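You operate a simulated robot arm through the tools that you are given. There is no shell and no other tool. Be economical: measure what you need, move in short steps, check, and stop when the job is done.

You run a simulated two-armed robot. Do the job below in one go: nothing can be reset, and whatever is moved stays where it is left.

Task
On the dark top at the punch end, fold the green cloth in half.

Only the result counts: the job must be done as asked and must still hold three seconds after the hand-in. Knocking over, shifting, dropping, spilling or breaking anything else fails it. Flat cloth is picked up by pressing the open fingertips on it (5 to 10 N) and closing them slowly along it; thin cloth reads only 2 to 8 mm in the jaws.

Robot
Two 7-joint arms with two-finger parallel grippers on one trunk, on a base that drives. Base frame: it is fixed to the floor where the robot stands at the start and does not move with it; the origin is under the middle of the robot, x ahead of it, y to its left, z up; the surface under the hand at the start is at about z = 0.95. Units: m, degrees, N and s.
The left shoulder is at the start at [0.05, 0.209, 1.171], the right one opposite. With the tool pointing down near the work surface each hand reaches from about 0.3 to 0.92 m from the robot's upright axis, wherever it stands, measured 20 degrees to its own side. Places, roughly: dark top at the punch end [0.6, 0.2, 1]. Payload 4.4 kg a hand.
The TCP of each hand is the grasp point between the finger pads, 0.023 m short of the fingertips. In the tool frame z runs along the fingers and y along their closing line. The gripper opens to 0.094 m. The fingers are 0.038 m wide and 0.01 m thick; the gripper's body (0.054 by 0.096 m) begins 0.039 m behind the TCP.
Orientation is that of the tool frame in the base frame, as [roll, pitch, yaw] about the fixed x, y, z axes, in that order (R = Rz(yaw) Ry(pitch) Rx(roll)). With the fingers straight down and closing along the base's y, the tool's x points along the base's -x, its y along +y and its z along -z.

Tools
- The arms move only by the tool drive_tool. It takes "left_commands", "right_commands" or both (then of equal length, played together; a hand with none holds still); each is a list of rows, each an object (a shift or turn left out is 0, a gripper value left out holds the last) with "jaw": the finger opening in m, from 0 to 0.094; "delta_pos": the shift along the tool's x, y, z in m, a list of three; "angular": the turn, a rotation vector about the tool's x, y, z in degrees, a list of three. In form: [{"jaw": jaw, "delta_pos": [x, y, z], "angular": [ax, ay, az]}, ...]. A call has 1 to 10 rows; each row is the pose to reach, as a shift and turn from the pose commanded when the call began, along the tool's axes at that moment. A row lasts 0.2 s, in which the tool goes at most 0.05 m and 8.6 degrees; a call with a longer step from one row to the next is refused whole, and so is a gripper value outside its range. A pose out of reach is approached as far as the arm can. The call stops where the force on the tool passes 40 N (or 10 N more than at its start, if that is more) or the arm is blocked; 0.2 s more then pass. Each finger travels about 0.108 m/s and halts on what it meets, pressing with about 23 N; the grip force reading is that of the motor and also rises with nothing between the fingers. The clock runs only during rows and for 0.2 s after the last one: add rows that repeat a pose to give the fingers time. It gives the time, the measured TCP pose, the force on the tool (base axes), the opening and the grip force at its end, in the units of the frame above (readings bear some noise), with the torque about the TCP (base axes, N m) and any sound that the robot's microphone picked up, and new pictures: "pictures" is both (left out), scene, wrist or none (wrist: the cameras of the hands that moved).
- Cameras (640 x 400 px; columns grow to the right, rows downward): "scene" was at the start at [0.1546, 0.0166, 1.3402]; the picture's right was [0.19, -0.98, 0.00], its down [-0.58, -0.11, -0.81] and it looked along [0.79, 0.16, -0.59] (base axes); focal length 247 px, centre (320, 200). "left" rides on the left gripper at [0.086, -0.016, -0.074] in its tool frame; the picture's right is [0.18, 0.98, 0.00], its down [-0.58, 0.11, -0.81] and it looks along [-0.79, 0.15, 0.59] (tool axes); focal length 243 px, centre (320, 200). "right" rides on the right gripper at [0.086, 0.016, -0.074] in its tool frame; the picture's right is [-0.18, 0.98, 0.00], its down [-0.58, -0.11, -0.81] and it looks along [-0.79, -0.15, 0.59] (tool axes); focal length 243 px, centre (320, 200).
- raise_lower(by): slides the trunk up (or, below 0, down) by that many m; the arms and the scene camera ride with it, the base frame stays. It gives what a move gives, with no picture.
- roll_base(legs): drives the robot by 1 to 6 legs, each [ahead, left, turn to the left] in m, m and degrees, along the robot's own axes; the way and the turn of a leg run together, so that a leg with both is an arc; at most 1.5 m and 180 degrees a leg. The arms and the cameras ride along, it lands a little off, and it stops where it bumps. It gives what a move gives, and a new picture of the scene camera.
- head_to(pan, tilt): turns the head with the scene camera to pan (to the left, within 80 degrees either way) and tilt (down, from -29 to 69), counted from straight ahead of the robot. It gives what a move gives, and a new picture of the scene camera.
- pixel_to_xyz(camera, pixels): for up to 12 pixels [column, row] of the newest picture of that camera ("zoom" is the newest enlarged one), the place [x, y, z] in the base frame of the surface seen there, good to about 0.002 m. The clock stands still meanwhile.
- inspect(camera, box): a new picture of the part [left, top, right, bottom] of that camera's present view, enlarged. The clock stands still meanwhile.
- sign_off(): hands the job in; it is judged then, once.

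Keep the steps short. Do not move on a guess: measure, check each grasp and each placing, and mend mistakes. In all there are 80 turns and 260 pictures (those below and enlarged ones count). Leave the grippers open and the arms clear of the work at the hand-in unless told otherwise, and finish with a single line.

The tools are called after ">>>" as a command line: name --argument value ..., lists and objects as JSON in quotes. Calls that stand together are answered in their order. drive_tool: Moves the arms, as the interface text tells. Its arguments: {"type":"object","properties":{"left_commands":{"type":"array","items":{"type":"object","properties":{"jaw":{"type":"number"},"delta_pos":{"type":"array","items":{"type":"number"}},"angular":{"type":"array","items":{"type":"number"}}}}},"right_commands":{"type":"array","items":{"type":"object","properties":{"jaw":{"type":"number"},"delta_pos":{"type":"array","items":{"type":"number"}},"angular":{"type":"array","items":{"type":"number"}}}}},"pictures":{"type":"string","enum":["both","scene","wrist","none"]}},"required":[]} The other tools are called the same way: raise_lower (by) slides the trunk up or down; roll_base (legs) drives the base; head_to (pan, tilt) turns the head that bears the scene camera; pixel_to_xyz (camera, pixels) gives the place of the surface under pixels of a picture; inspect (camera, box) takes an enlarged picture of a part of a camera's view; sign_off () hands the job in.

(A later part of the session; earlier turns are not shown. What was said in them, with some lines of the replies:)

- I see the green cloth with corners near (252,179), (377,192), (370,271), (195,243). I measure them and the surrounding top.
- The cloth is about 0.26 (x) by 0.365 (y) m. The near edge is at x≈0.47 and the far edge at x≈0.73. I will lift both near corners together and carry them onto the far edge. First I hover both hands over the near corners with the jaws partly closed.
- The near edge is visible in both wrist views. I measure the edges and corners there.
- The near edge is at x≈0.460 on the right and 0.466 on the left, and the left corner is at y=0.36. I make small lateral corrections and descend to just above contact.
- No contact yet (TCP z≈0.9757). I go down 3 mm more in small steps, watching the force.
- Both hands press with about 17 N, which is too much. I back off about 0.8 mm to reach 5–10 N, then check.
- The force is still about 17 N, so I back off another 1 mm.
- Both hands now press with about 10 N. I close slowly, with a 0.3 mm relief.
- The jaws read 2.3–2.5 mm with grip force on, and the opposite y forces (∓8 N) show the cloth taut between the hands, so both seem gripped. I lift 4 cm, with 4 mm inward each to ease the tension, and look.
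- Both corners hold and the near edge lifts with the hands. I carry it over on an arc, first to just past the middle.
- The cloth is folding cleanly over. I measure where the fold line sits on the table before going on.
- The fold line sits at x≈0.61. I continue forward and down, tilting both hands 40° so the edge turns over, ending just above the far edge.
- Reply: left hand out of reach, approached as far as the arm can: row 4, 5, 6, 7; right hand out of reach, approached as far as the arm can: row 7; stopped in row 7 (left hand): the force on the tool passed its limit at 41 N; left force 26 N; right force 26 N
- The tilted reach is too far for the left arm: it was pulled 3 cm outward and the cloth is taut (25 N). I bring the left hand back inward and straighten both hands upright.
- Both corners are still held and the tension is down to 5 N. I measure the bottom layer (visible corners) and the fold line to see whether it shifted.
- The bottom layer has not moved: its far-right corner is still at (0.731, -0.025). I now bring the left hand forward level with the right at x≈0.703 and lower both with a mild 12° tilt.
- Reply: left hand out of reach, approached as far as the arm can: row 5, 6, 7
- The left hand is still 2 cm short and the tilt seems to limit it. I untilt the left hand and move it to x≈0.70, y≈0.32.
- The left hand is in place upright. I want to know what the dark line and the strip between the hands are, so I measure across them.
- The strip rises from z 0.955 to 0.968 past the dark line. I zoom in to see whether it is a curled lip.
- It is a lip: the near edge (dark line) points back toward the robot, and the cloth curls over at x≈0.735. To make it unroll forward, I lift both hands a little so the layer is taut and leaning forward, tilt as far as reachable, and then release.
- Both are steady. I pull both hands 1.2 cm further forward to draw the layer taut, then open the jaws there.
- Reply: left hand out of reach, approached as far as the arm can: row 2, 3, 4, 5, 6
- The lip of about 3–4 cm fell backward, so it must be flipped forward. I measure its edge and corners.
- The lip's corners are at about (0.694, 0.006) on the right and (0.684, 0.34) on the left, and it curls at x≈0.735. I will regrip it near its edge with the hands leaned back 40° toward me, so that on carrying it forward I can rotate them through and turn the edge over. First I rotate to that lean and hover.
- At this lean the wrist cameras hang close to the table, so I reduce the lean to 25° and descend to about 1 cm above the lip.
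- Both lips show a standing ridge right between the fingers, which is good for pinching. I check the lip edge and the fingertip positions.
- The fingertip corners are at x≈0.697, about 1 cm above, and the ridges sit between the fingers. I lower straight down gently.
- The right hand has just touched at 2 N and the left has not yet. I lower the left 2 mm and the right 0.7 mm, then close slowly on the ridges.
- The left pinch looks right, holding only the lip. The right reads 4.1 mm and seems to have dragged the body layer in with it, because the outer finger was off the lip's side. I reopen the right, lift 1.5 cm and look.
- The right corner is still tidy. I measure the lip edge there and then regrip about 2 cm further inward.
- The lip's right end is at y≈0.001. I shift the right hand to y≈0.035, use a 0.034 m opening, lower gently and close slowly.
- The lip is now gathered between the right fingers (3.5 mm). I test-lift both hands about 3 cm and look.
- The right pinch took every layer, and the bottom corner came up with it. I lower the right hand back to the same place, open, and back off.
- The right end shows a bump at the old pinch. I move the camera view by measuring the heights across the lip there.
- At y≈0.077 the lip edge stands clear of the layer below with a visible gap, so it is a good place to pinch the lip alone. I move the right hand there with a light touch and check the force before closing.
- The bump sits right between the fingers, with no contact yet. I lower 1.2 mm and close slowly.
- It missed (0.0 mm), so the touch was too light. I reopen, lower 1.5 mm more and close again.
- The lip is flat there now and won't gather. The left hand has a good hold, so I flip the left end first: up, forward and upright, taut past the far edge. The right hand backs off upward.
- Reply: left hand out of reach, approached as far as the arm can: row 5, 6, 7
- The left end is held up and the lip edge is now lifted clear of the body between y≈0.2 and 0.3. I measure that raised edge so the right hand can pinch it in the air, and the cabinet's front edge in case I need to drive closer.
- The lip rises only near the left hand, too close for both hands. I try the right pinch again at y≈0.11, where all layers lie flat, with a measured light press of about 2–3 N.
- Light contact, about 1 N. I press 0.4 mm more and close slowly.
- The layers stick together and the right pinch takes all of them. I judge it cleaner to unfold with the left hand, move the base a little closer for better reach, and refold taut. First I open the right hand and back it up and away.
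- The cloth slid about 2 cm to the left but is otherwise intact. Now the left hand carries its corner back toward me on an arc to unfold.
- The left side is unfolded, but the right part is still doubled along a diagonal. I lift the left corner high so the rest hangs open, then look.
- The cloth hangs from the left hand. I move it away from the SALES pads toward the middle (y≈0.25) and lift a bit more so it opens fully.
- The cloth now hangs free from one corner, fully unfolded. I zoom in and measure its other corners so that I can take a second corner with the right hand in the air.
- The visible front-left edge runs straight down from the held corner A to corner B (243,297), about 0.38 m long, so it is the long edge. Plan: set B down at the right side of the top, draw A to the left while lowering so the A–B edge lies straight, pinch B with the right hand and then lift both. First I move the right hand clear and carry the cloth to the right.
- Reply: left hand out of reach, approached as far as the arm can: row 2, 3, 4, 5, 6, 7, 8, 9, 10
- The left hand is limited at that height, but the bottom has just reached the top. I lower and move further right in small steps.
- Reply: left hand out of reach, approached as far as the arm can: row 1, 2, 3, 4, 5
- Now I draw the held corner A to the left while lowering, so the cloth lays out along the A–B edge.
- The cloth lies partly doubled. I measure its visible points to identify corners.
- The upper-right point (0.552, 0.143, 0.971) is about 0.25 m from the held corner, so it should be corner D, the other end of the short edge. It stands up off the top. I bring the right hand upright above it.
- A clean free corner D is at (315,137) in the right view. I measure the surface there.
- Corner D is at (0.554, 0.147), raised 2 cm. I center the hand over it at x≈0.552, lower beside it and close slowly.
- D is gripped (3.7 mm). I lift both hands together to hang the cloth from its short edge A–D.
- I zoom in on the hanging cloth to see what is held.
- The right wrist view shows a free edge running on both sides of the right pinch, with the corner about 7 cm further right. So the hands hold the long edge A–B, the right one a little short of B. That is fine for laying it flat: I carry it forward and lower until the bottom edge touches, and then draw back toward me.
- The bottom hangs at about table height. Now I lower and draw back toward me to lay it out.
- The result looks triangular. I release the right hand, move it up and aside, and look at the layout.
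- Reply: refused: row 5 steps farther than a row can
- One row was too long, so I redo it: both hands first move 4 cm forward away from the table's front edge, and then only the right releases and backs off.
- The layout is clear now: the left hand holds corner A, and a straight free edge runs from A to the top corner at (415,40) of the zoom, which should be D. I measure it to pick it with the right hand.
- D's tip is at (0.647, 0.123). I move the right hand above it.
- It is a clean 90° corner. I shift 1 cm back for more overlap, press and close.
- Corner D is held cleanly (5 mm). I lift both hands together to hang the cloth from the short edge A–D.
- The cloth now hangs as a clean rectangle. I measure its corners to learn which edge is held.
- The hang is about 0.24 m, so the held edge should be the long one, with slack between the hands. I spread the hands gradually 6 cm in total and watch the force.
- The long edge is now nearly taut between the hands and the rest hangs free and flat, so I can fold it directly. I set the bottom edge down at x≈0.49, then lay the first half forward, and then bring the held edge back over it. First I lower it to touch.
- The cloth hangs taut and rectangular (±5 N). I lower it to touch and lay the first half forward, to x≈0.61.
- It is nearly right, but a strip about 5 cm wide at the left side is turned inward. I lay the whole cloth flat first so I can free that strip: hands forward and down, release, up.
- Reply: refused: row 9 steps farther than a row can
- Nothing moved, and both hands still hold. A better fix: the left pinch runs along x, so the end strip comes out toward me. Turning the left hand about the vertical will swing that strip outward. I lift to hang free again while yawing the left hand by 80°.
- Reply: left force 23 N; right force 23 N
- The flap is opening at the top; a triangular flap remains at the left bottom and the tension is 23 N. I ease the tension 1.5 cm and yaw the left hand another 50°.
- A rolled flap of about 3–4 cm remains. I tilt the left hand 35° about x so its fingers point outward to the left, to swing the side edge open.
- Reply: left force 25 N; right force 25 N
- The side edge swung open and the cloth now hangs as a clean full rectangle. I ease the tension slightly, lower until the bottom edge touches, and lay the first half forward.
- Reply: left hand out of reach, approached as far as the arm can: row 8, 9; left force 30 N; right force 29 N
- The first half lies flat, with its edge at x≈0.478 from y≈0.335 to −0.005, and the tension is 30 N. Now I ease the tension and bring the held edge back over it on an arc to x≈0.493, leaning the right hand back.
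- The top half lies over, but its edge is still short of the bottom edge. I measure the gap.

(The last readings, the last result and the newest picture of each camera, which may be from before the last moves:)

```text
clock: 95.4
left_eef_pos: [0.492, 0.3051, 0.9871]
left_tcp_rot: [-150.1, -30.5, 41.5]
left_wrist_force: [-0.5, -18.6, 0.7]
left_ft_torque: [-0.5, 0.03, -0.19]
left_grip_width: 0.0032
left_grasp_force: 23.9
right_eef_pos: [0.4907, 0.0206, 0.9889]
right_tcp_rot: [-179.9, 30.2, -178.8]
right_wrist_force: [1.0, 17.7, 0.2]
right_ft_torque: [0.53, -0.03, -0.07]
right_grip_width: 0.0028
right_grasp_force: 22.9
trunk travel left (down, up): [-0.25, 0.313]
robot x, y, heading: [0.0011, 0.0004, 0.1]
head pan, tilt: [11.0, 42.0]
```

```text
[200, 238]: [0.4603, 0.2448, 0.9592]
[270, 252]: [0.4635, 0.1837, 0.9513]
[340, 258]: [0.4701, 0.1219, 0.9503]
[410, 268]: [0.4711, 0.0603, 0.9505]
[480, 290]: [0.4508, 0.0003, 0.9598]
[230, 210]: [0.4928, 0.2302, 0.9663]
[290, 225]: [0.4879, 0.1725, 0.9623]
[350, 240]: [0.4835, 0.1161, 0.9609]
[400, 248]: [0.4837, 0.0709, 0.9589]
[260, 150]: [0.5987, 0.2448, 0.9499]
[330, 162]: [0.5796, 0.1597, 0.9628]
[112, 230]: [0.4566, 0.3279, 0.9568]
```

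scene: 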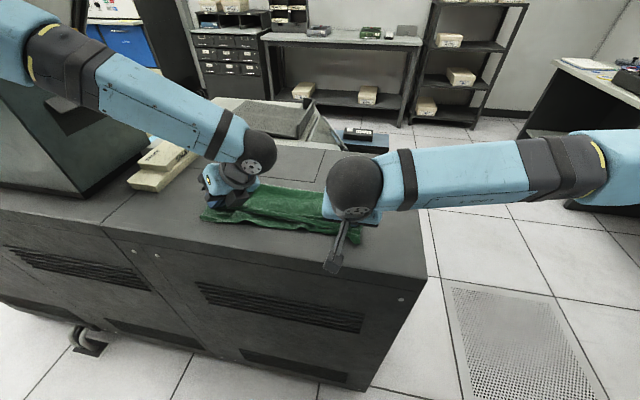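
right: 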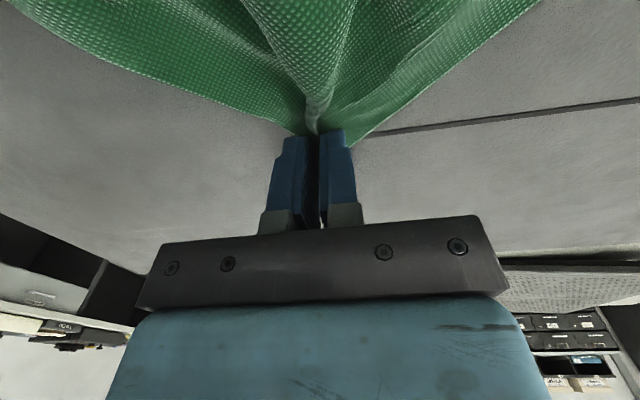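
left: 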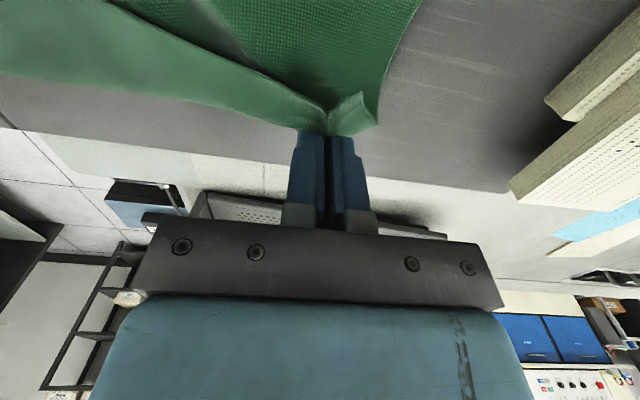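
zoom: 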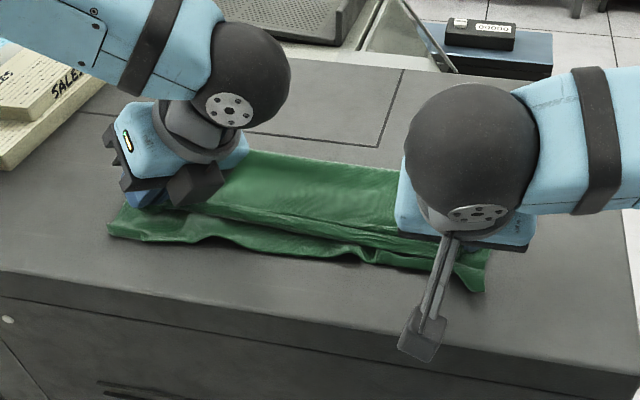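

The gap is about 2 cm. I pull both hands 1.8 cm toward me, ease the tension, open, and withdraw along the fingers.

>>> drive_tool --left_commands '[{"delta_pos": [-0.0085, -0.0046, -0.0005]}, {"delta_pos": [-0.017, -0.0092, -0.001]}, {"delta_pos": [-0.017, -0.0092, -0.001]}, {"delta_pos": [-0.0157, -0.0103, -0.003], "jaw": 0.012}, {"delta_pos": [-0.0144, -0.0114, -0.0047], "jaw": 0.025}, {"delta_pos": [-0.0144, -0.0114, -0.0047], "jaw": 0.03}, {"delta_pos": [-0.0144, -0.0114, -0.035]}, {"delta_pos": [-0.0144, -0.0114, -0.075]}, {"delta_pos": [-0.0144, -0.0114, -0.115]}, {"delta_pos": [-0.0144, -0.0114, -0.15]}]' --right_commands '[{"delta_pos": [0.0088, 0, -0.0028]}, {"delta_pos": [0.0176, 0, -0.0055]}, {"delta_pos": [0.0176, 0, -0.0055]}, {"delta_pos": [0.0176, 0, -0.0055], "jaw": 0.012}, {"delta_pos": [0.0176, 0, -0.0055], "jaw": 0.025}, {"delta_pos": [0.0176, 0, -0.0055], "jaw": 0.03}, {"delta_pos": [0.0176, 0, -0.035]}, {"delta_pos": [0.0176, 0, -0.075]}, {"delta_pos": [0.0176, 0, -0.115]}, {"delta_pos": [0.0176, 0, -0.15]}]' --pictures "scene"

>>> inspect --camera "scene" --box '[160, 120, 420, 290]'

```text
clock: 97.6
left_eef_pos: [0.4686, 0.232, 1.0968]
left_tcp_rot: [-150.3, -30.5, 41.6]
left_wrist_force: [-0.2, 0.1, 0.2]
left_ft_torque: [0.01, -0.01, -0.02]
left_grip_width: 0.03
left_grasp_force: 0.0
left hand out of reach, approached as far as the arm can: row 9, 10
right_eef_pos: [0.3998, 0.0204, 1.1094]
right_tcp_rot: [-179.8, 30.2, -178.8]
right_wrist_force: [-0.2, -0.1, 0.2]
right_ft_torque: [-0.01, 0.01, 0.02]
right_grip_width: 0.03
right_grasp_force: 0.0
trunk travel left (down, up): [-0.25, 0.313]
robot x, y, heading: [-0.0003, 0.0014, 0.1]
head pan, tilt: [11.0, 42.0]
```

scene: 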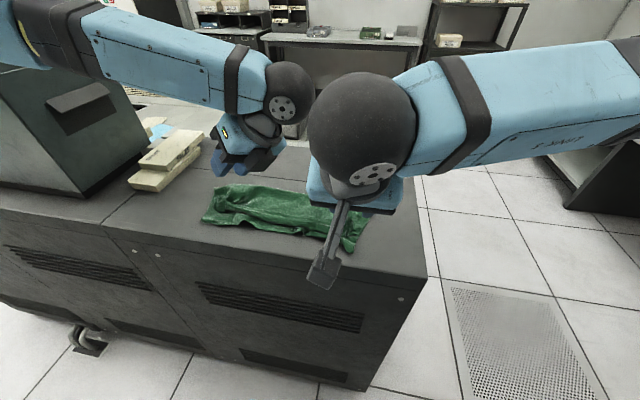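

```text
2.35 times, centred on (290, 205) of scene
```

zoom: 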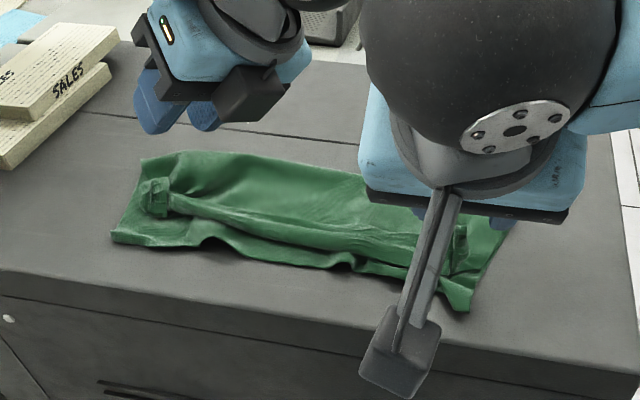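

Both are released. I move the hands aside to see the result.

>>> drive_tool --left_commands '[{"delta_pos": [0.0173, -0.0145, -0.001]}, {"delta_pos": [0.0346, -0.029, -0.002]}, {"delta_pos": [0.0519, -0.0436, -0.004]}, {"delta_pos": [0.0692, -0.0581, -0.005]}, {"delta_pos": [0.0865, -0.0726, -0.006]}]' --right_commands '[{"delta_pos": [0, -0.04, -0.01]}, {"delta_pos": [0, -0.08, -0.01]}, {"delta_pos": [0, -0.12, -0.01]}, {"delta_pos": [0, -0.16, -0.01]}, {"delta_pos": [0, -0.2, -0.01]}]' --pictures "none"

>>> inspect --camera "scene" --box '[190, 160, 390, 280]'

>>> pixel_to_xyz --camera "zoom" --pixels '[[70, 200], [100, 130], [130, 125], [200, 175], [300, 215], [400, 250], [470, 260], [520, 330], [300, 260], [420, 280], [40, 200], [560, 200]]'

```text
clock: 98.8
left_eef_pos: [0.4662, 0.3102, 1.177]
left_tcp_rot: [-149.9, -30.7, 41.5]
left_wrist_force: [-0.6, 0.7, -0.6]
left_ft_torque: [-0.01, -0.02, 0.01]
left_grip_width: 0.03
left_grasp_force: 0.2
right_eef_pos: [0.3989, -0.1823, 1.1177]
right_tcp_rot: [-179.8, 30.3, -178.7]
right_wrist_force: [0.2, -0.1, 0.0]
right_ft_torque: [-0.02, 0.0, -0.01]
right_grip_width: 0.0299
right_grasp_force: 0.1
trunk travel left (down, up): [-0.25, 0.313]
robot x, y, heading: [0.0027, 0.0005, 0.0]
head pan, tilt: [11.0, 42.0]
```

```text
3.20 times, centred on (290, 220) of scene
```

zoom: 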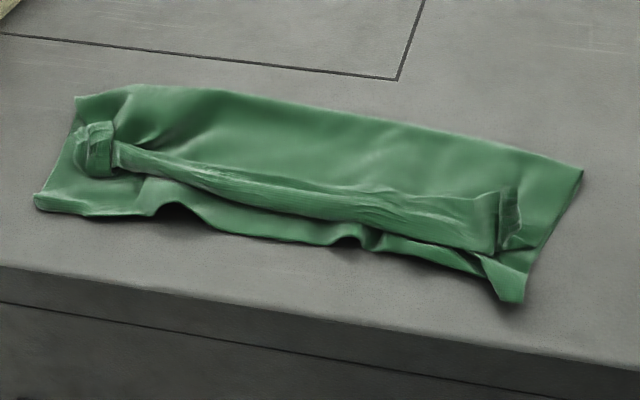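

```text
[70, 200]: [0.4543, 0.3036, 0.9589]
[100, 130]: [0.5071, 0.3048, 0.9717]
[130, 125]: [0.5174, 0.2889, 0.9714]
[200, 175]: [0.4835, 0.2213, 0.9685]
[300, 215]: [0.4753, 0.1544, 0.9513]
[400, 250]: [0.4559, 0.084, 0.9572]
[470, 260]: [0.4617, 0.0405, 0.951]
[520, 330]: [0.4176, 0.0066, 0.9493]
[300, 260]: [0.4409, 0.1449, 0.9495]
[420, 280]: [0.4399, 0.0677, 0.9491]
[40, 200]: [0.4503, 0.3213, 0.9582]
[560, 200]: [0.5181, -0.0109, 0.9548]
```

It is folded in half, but the two upper corners are curled back: the left one sits at (0.507, 0.305), about 5 cm behind the lower corner. I measure the right one and hover the left hand, upright again, over the left knot to draw it out.

>>> drive_tool --left_commands '[{"delta_pos": [-0.011, 0.018, 0.0205], "angular": [-4.5, -5.4, 0]}, {"delta_pos": [-0.022, 0.036, 0.041], "angular": [-9, -10.7, 0]}, {"delta_pos": [-0.033, 0.054, 0.0615], "angular": [-13.5, -16.1, 0]}, {"delta_pos": [-0.044, 0.072, 0.082], "angular": [-18, -21.4, 0]}, {"delta_pos": [-0.055, 0.09, 0.1025], "angular": [-22.5, -26.8, 0]}, {"delta_pos": [-0.0657, 0.1087, 0.1231], "angular": [-27, -32.2, 0]}]' --pictures "wrist"

>>> inspect --camera "scene" --box '[310, 190, 390, 270]'

>>> pixel_to_xyz --camera "scene" --pixels '[[341, 223], [346, 221], [350, 226], [349, 234], [344, 238], [353, 252], [340, 240], [357, 225]]'

```text
clock: 100.2
left_eef_pos: [0.5103, 0.3051, 1.0047]
left_tcp_rot: [179.7, 0.3, 49.9]
left_wrist_force: [0.3, 0.2, 0.5]
left_ft_torque: [0.0, 0.02, 0.03]
left_grip_width: 0.0298
left_grasp_force: 0.0
right_eef_pos: [0.4014, -0.1803, 1.1176]
right_tcp_rot: [-179.7, 30.2, -178.9]
right_wrist_force: [-0.2, 0.6, 0.4]
right_ft_torque: [0.01, 0.05, -0.04]
right_grip_width: 0.0298
right_grasp_force: 0.1
trunk travel left (down, up): [-0.25, 0.313]
robot x, y, heading: [0.0034, -0.0015, -0.1]
head pan, tilt: [11.0, 42.0]
```

left: 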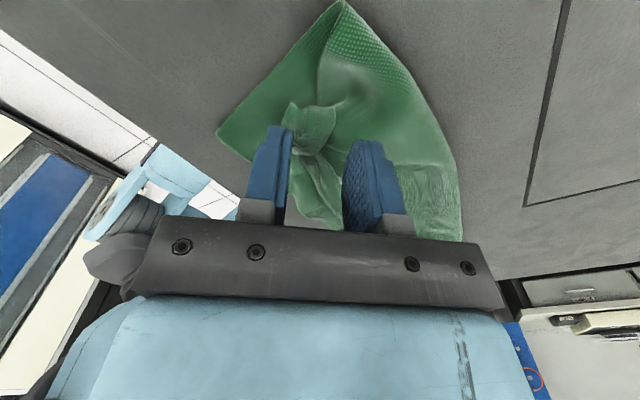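

```text
5.00 times, centred on (350, 230) of scene
```

zoom: 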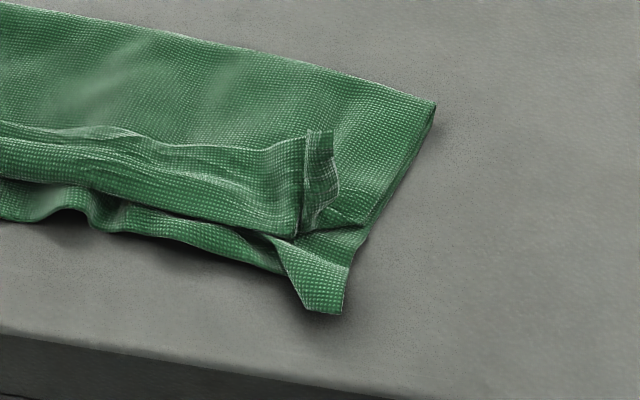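

```text
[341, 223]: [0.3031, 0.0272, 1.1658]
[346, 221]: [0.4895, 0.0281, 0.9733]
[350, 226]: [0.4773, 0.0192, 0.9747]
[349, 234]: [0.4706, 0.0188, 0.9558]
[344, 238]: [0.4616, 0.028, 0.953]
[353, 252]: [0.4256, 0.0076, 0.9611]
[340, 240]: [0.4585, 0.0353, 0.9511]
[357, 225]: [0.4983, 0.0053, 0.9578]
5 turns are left
```

The left knot is between the fingers. In one gentle move I lower (tips at z≈0.960), close, draw the corner 4.5 cm toward me and slightly left onto the lower corner, release and lift. The right hand meanwhile goes above the right knot at (0.480, 0.022).

>>> drive_tool --left_commands '[{"delta_pos": [0, 0, 0.012]}, {"delta_pos": [0, 0, 0.022]}, {"delta_pos": [0, 0, 0.022], "jaw": 0.012}, {"delta_pos": [0, 0, 0.022], "jaw": 0.0}, {"delta_pos": [0, 0, 0.022], "jaw": 0.0}, {"delta_pos": [-0.0058, -0.0147, 0.01], "jaw": 0.0}, {"delta_pos": [-0.0165, -0.0383, 0.01]}, {"delta_pos": [-0.0174, -0.0441, 0.02]}, {"delta_pos": [-0.0174, -0.0441, 0.02], "jaw": 0.04}, {"delta_pos": [-0.0174, -0.0441, -0.025], "jaw": 0.05}]' --right_commands '[{"jaw": 0.035, "delta_pos": [-0.0016, 0.02, 0.0136], "angular": [0, 3, 0]}, {"delta_pos": [-0.0031, 0.04, 0.0272], "angular": [0, 6, 0]}, {"delta_pos": [-0.0047, 0.06, 0.0408], "angular": [0, 9, 0]}, {"delta_pos": [-0.0062, 0.08, 0.0544], "angular": [0, 12, 0]}, {"delta_pos": [-0.0078, 0.1, 0.068], "angular": [0, 15, 0]}, {"delta_pos": [-0.0093, 0.12, 0.0816], "angular": [0, 18, 0]}, {"delta_pos": [-0.0109, 0.14, 0.0952], "angular": [0, 21, 0]}, {"delta_pos": [-0.0124, 0.16, 0.1088], "angular": [0, 24, 0]}, {"delta_pos": [-0.014, 0.18, 0.1224], "angular": [0, 27, 0]}, {"delta_pos": [-0.0155, 0.2, 0.136], "angular": [0, 30, 0]}]' --pictures "both"

>>> inspect --camera "scene" --box '[190, 160, 390, 280]'

```text
clock: 102.4
left_eef_pos: [0.4647, 0.3182, 1.0299]
left_tcp_rot: [179.9, 0.3, 49.9]
left_wrist_force: [-0.6, 0.7, -1.0]
left_ft_torque: [0.0, -0.02, 0.0]
left_grip_width: 0.05
left_grasp_force: 0.1
right_eef_pos: [0.4772, 0.0215, 1.0094]
right_tcp_rot: [-179.8, 0.2, -179.1]
right_wrist_force: [-0.4, 0.3, 0.8]
right_ft_torque: [0.02, -0.03, -0.01]
right_grip_width: 0.0347
right_grasp_force: 0.1
trunk travel left (down, up): [-0.25, 0.313]
robot x, y, heading: [0.0027, 0.0008, 0.2]
head pan, tilt: [11.0, 42.0]
```

scene: 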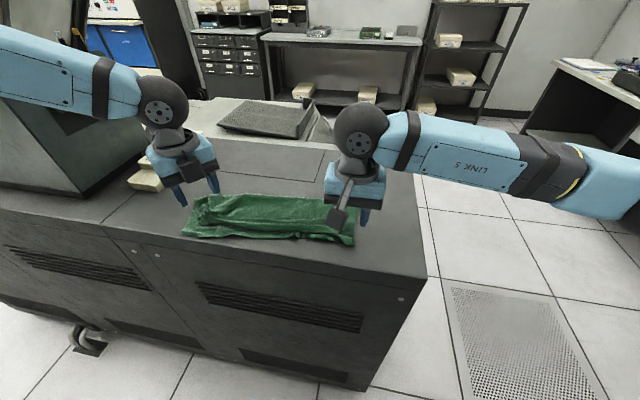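
right: 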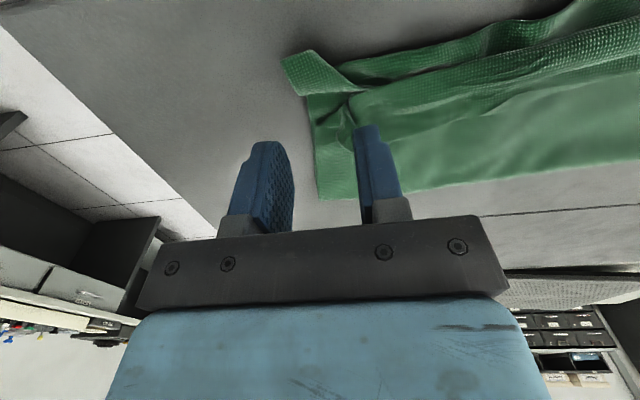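
left: 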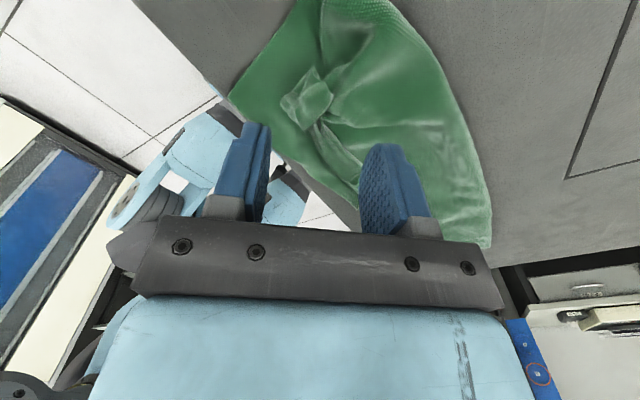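

```text
3.20 times, centred on (290, 220) of scene
4 turns are left
```

zoom: 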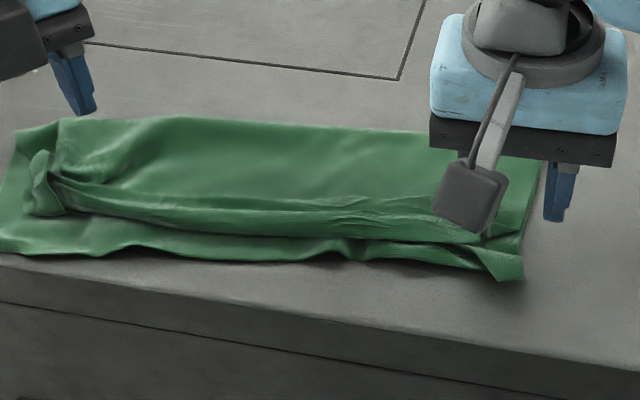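

The whole folded cloth slid along instead. It is still folded in half and on the top, so I stop adjusting. I lift both hands clear and open them.

>>> drive_tool --left_commands '[{"jaw": 0.06, "delta_pos": [0, 0, -0.04]}, {"delta_pos": [0, 0, -0.08]}, {"delta_pos": [0, 0, -0.12]}, {"jaw": 0.09, "delta_pos": [0, 0, -0.15]}]' --right_commands '[{"delta_pos": [0, 0, -0.04]}, {"delta_pos": [0, -0.02, -0.08]}, {"delta_pos": [0, -0.05, -0.11]}, {"jaw": 0.09, "delta_pos": [0, -0.09, -0.13]}]' --pictures "none"

>>> inspect --camera "scene" --box '[150, 160, 390, 300]'

```text
clock: 103.4
left_eef_pos: [0.4664, 0.3184, 1.1803]
left_tcp_rot: [-179.9, 0.2, 49.8]
left_wrist_force: [-0.3, -1.4, 0.5]
left_ft_torque: [0.02, 0.02, -0.02]
left_grip_width: 0.0901
left_grasp_force: 0.1
right_eef_pos: [0.4805, -0.0729, 1.1397]
right_tcp_rot: [-179.8, 0.3, -179.0]
right_wrist_force: [0.1, -0.6, -0.1]
right_ft_torque: [0.0, 0.01, -0.04]
right_grip_width: 0.09
right_grasp_force: 0.1
trunk travel left (down, up): [-0.25, 0.313]
robot x, y, heading: [0.0003, 0.0024, -0.2]
head pan, tilt: [11.0, 42.0]
```

```text
2.67 times, centred on (270, 230) of scene
3 turns are left
```

zoom: 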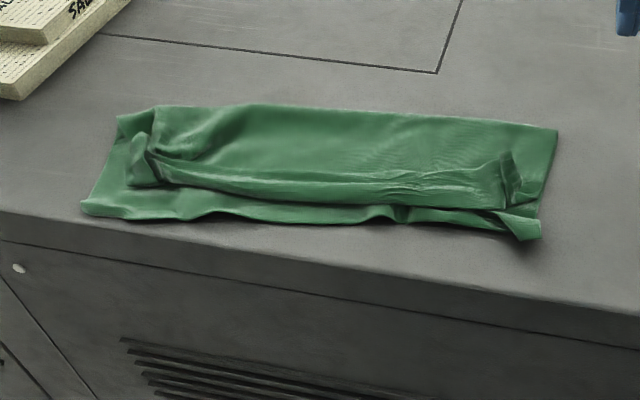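

The cloth lies folded in half on the dark top, with the hands open and clear and nothing else touched. I hand it in.

>>> sign_off

```text
The job is handed in.
```

The green cloth is folded in half on the dark top and handed in, but not neatly: the upper layer's edge is rolled back about 2–3 cm, its left corner was last measured about 5 cm behind the lower one, and the cloth ended nearer the front edge than it started.
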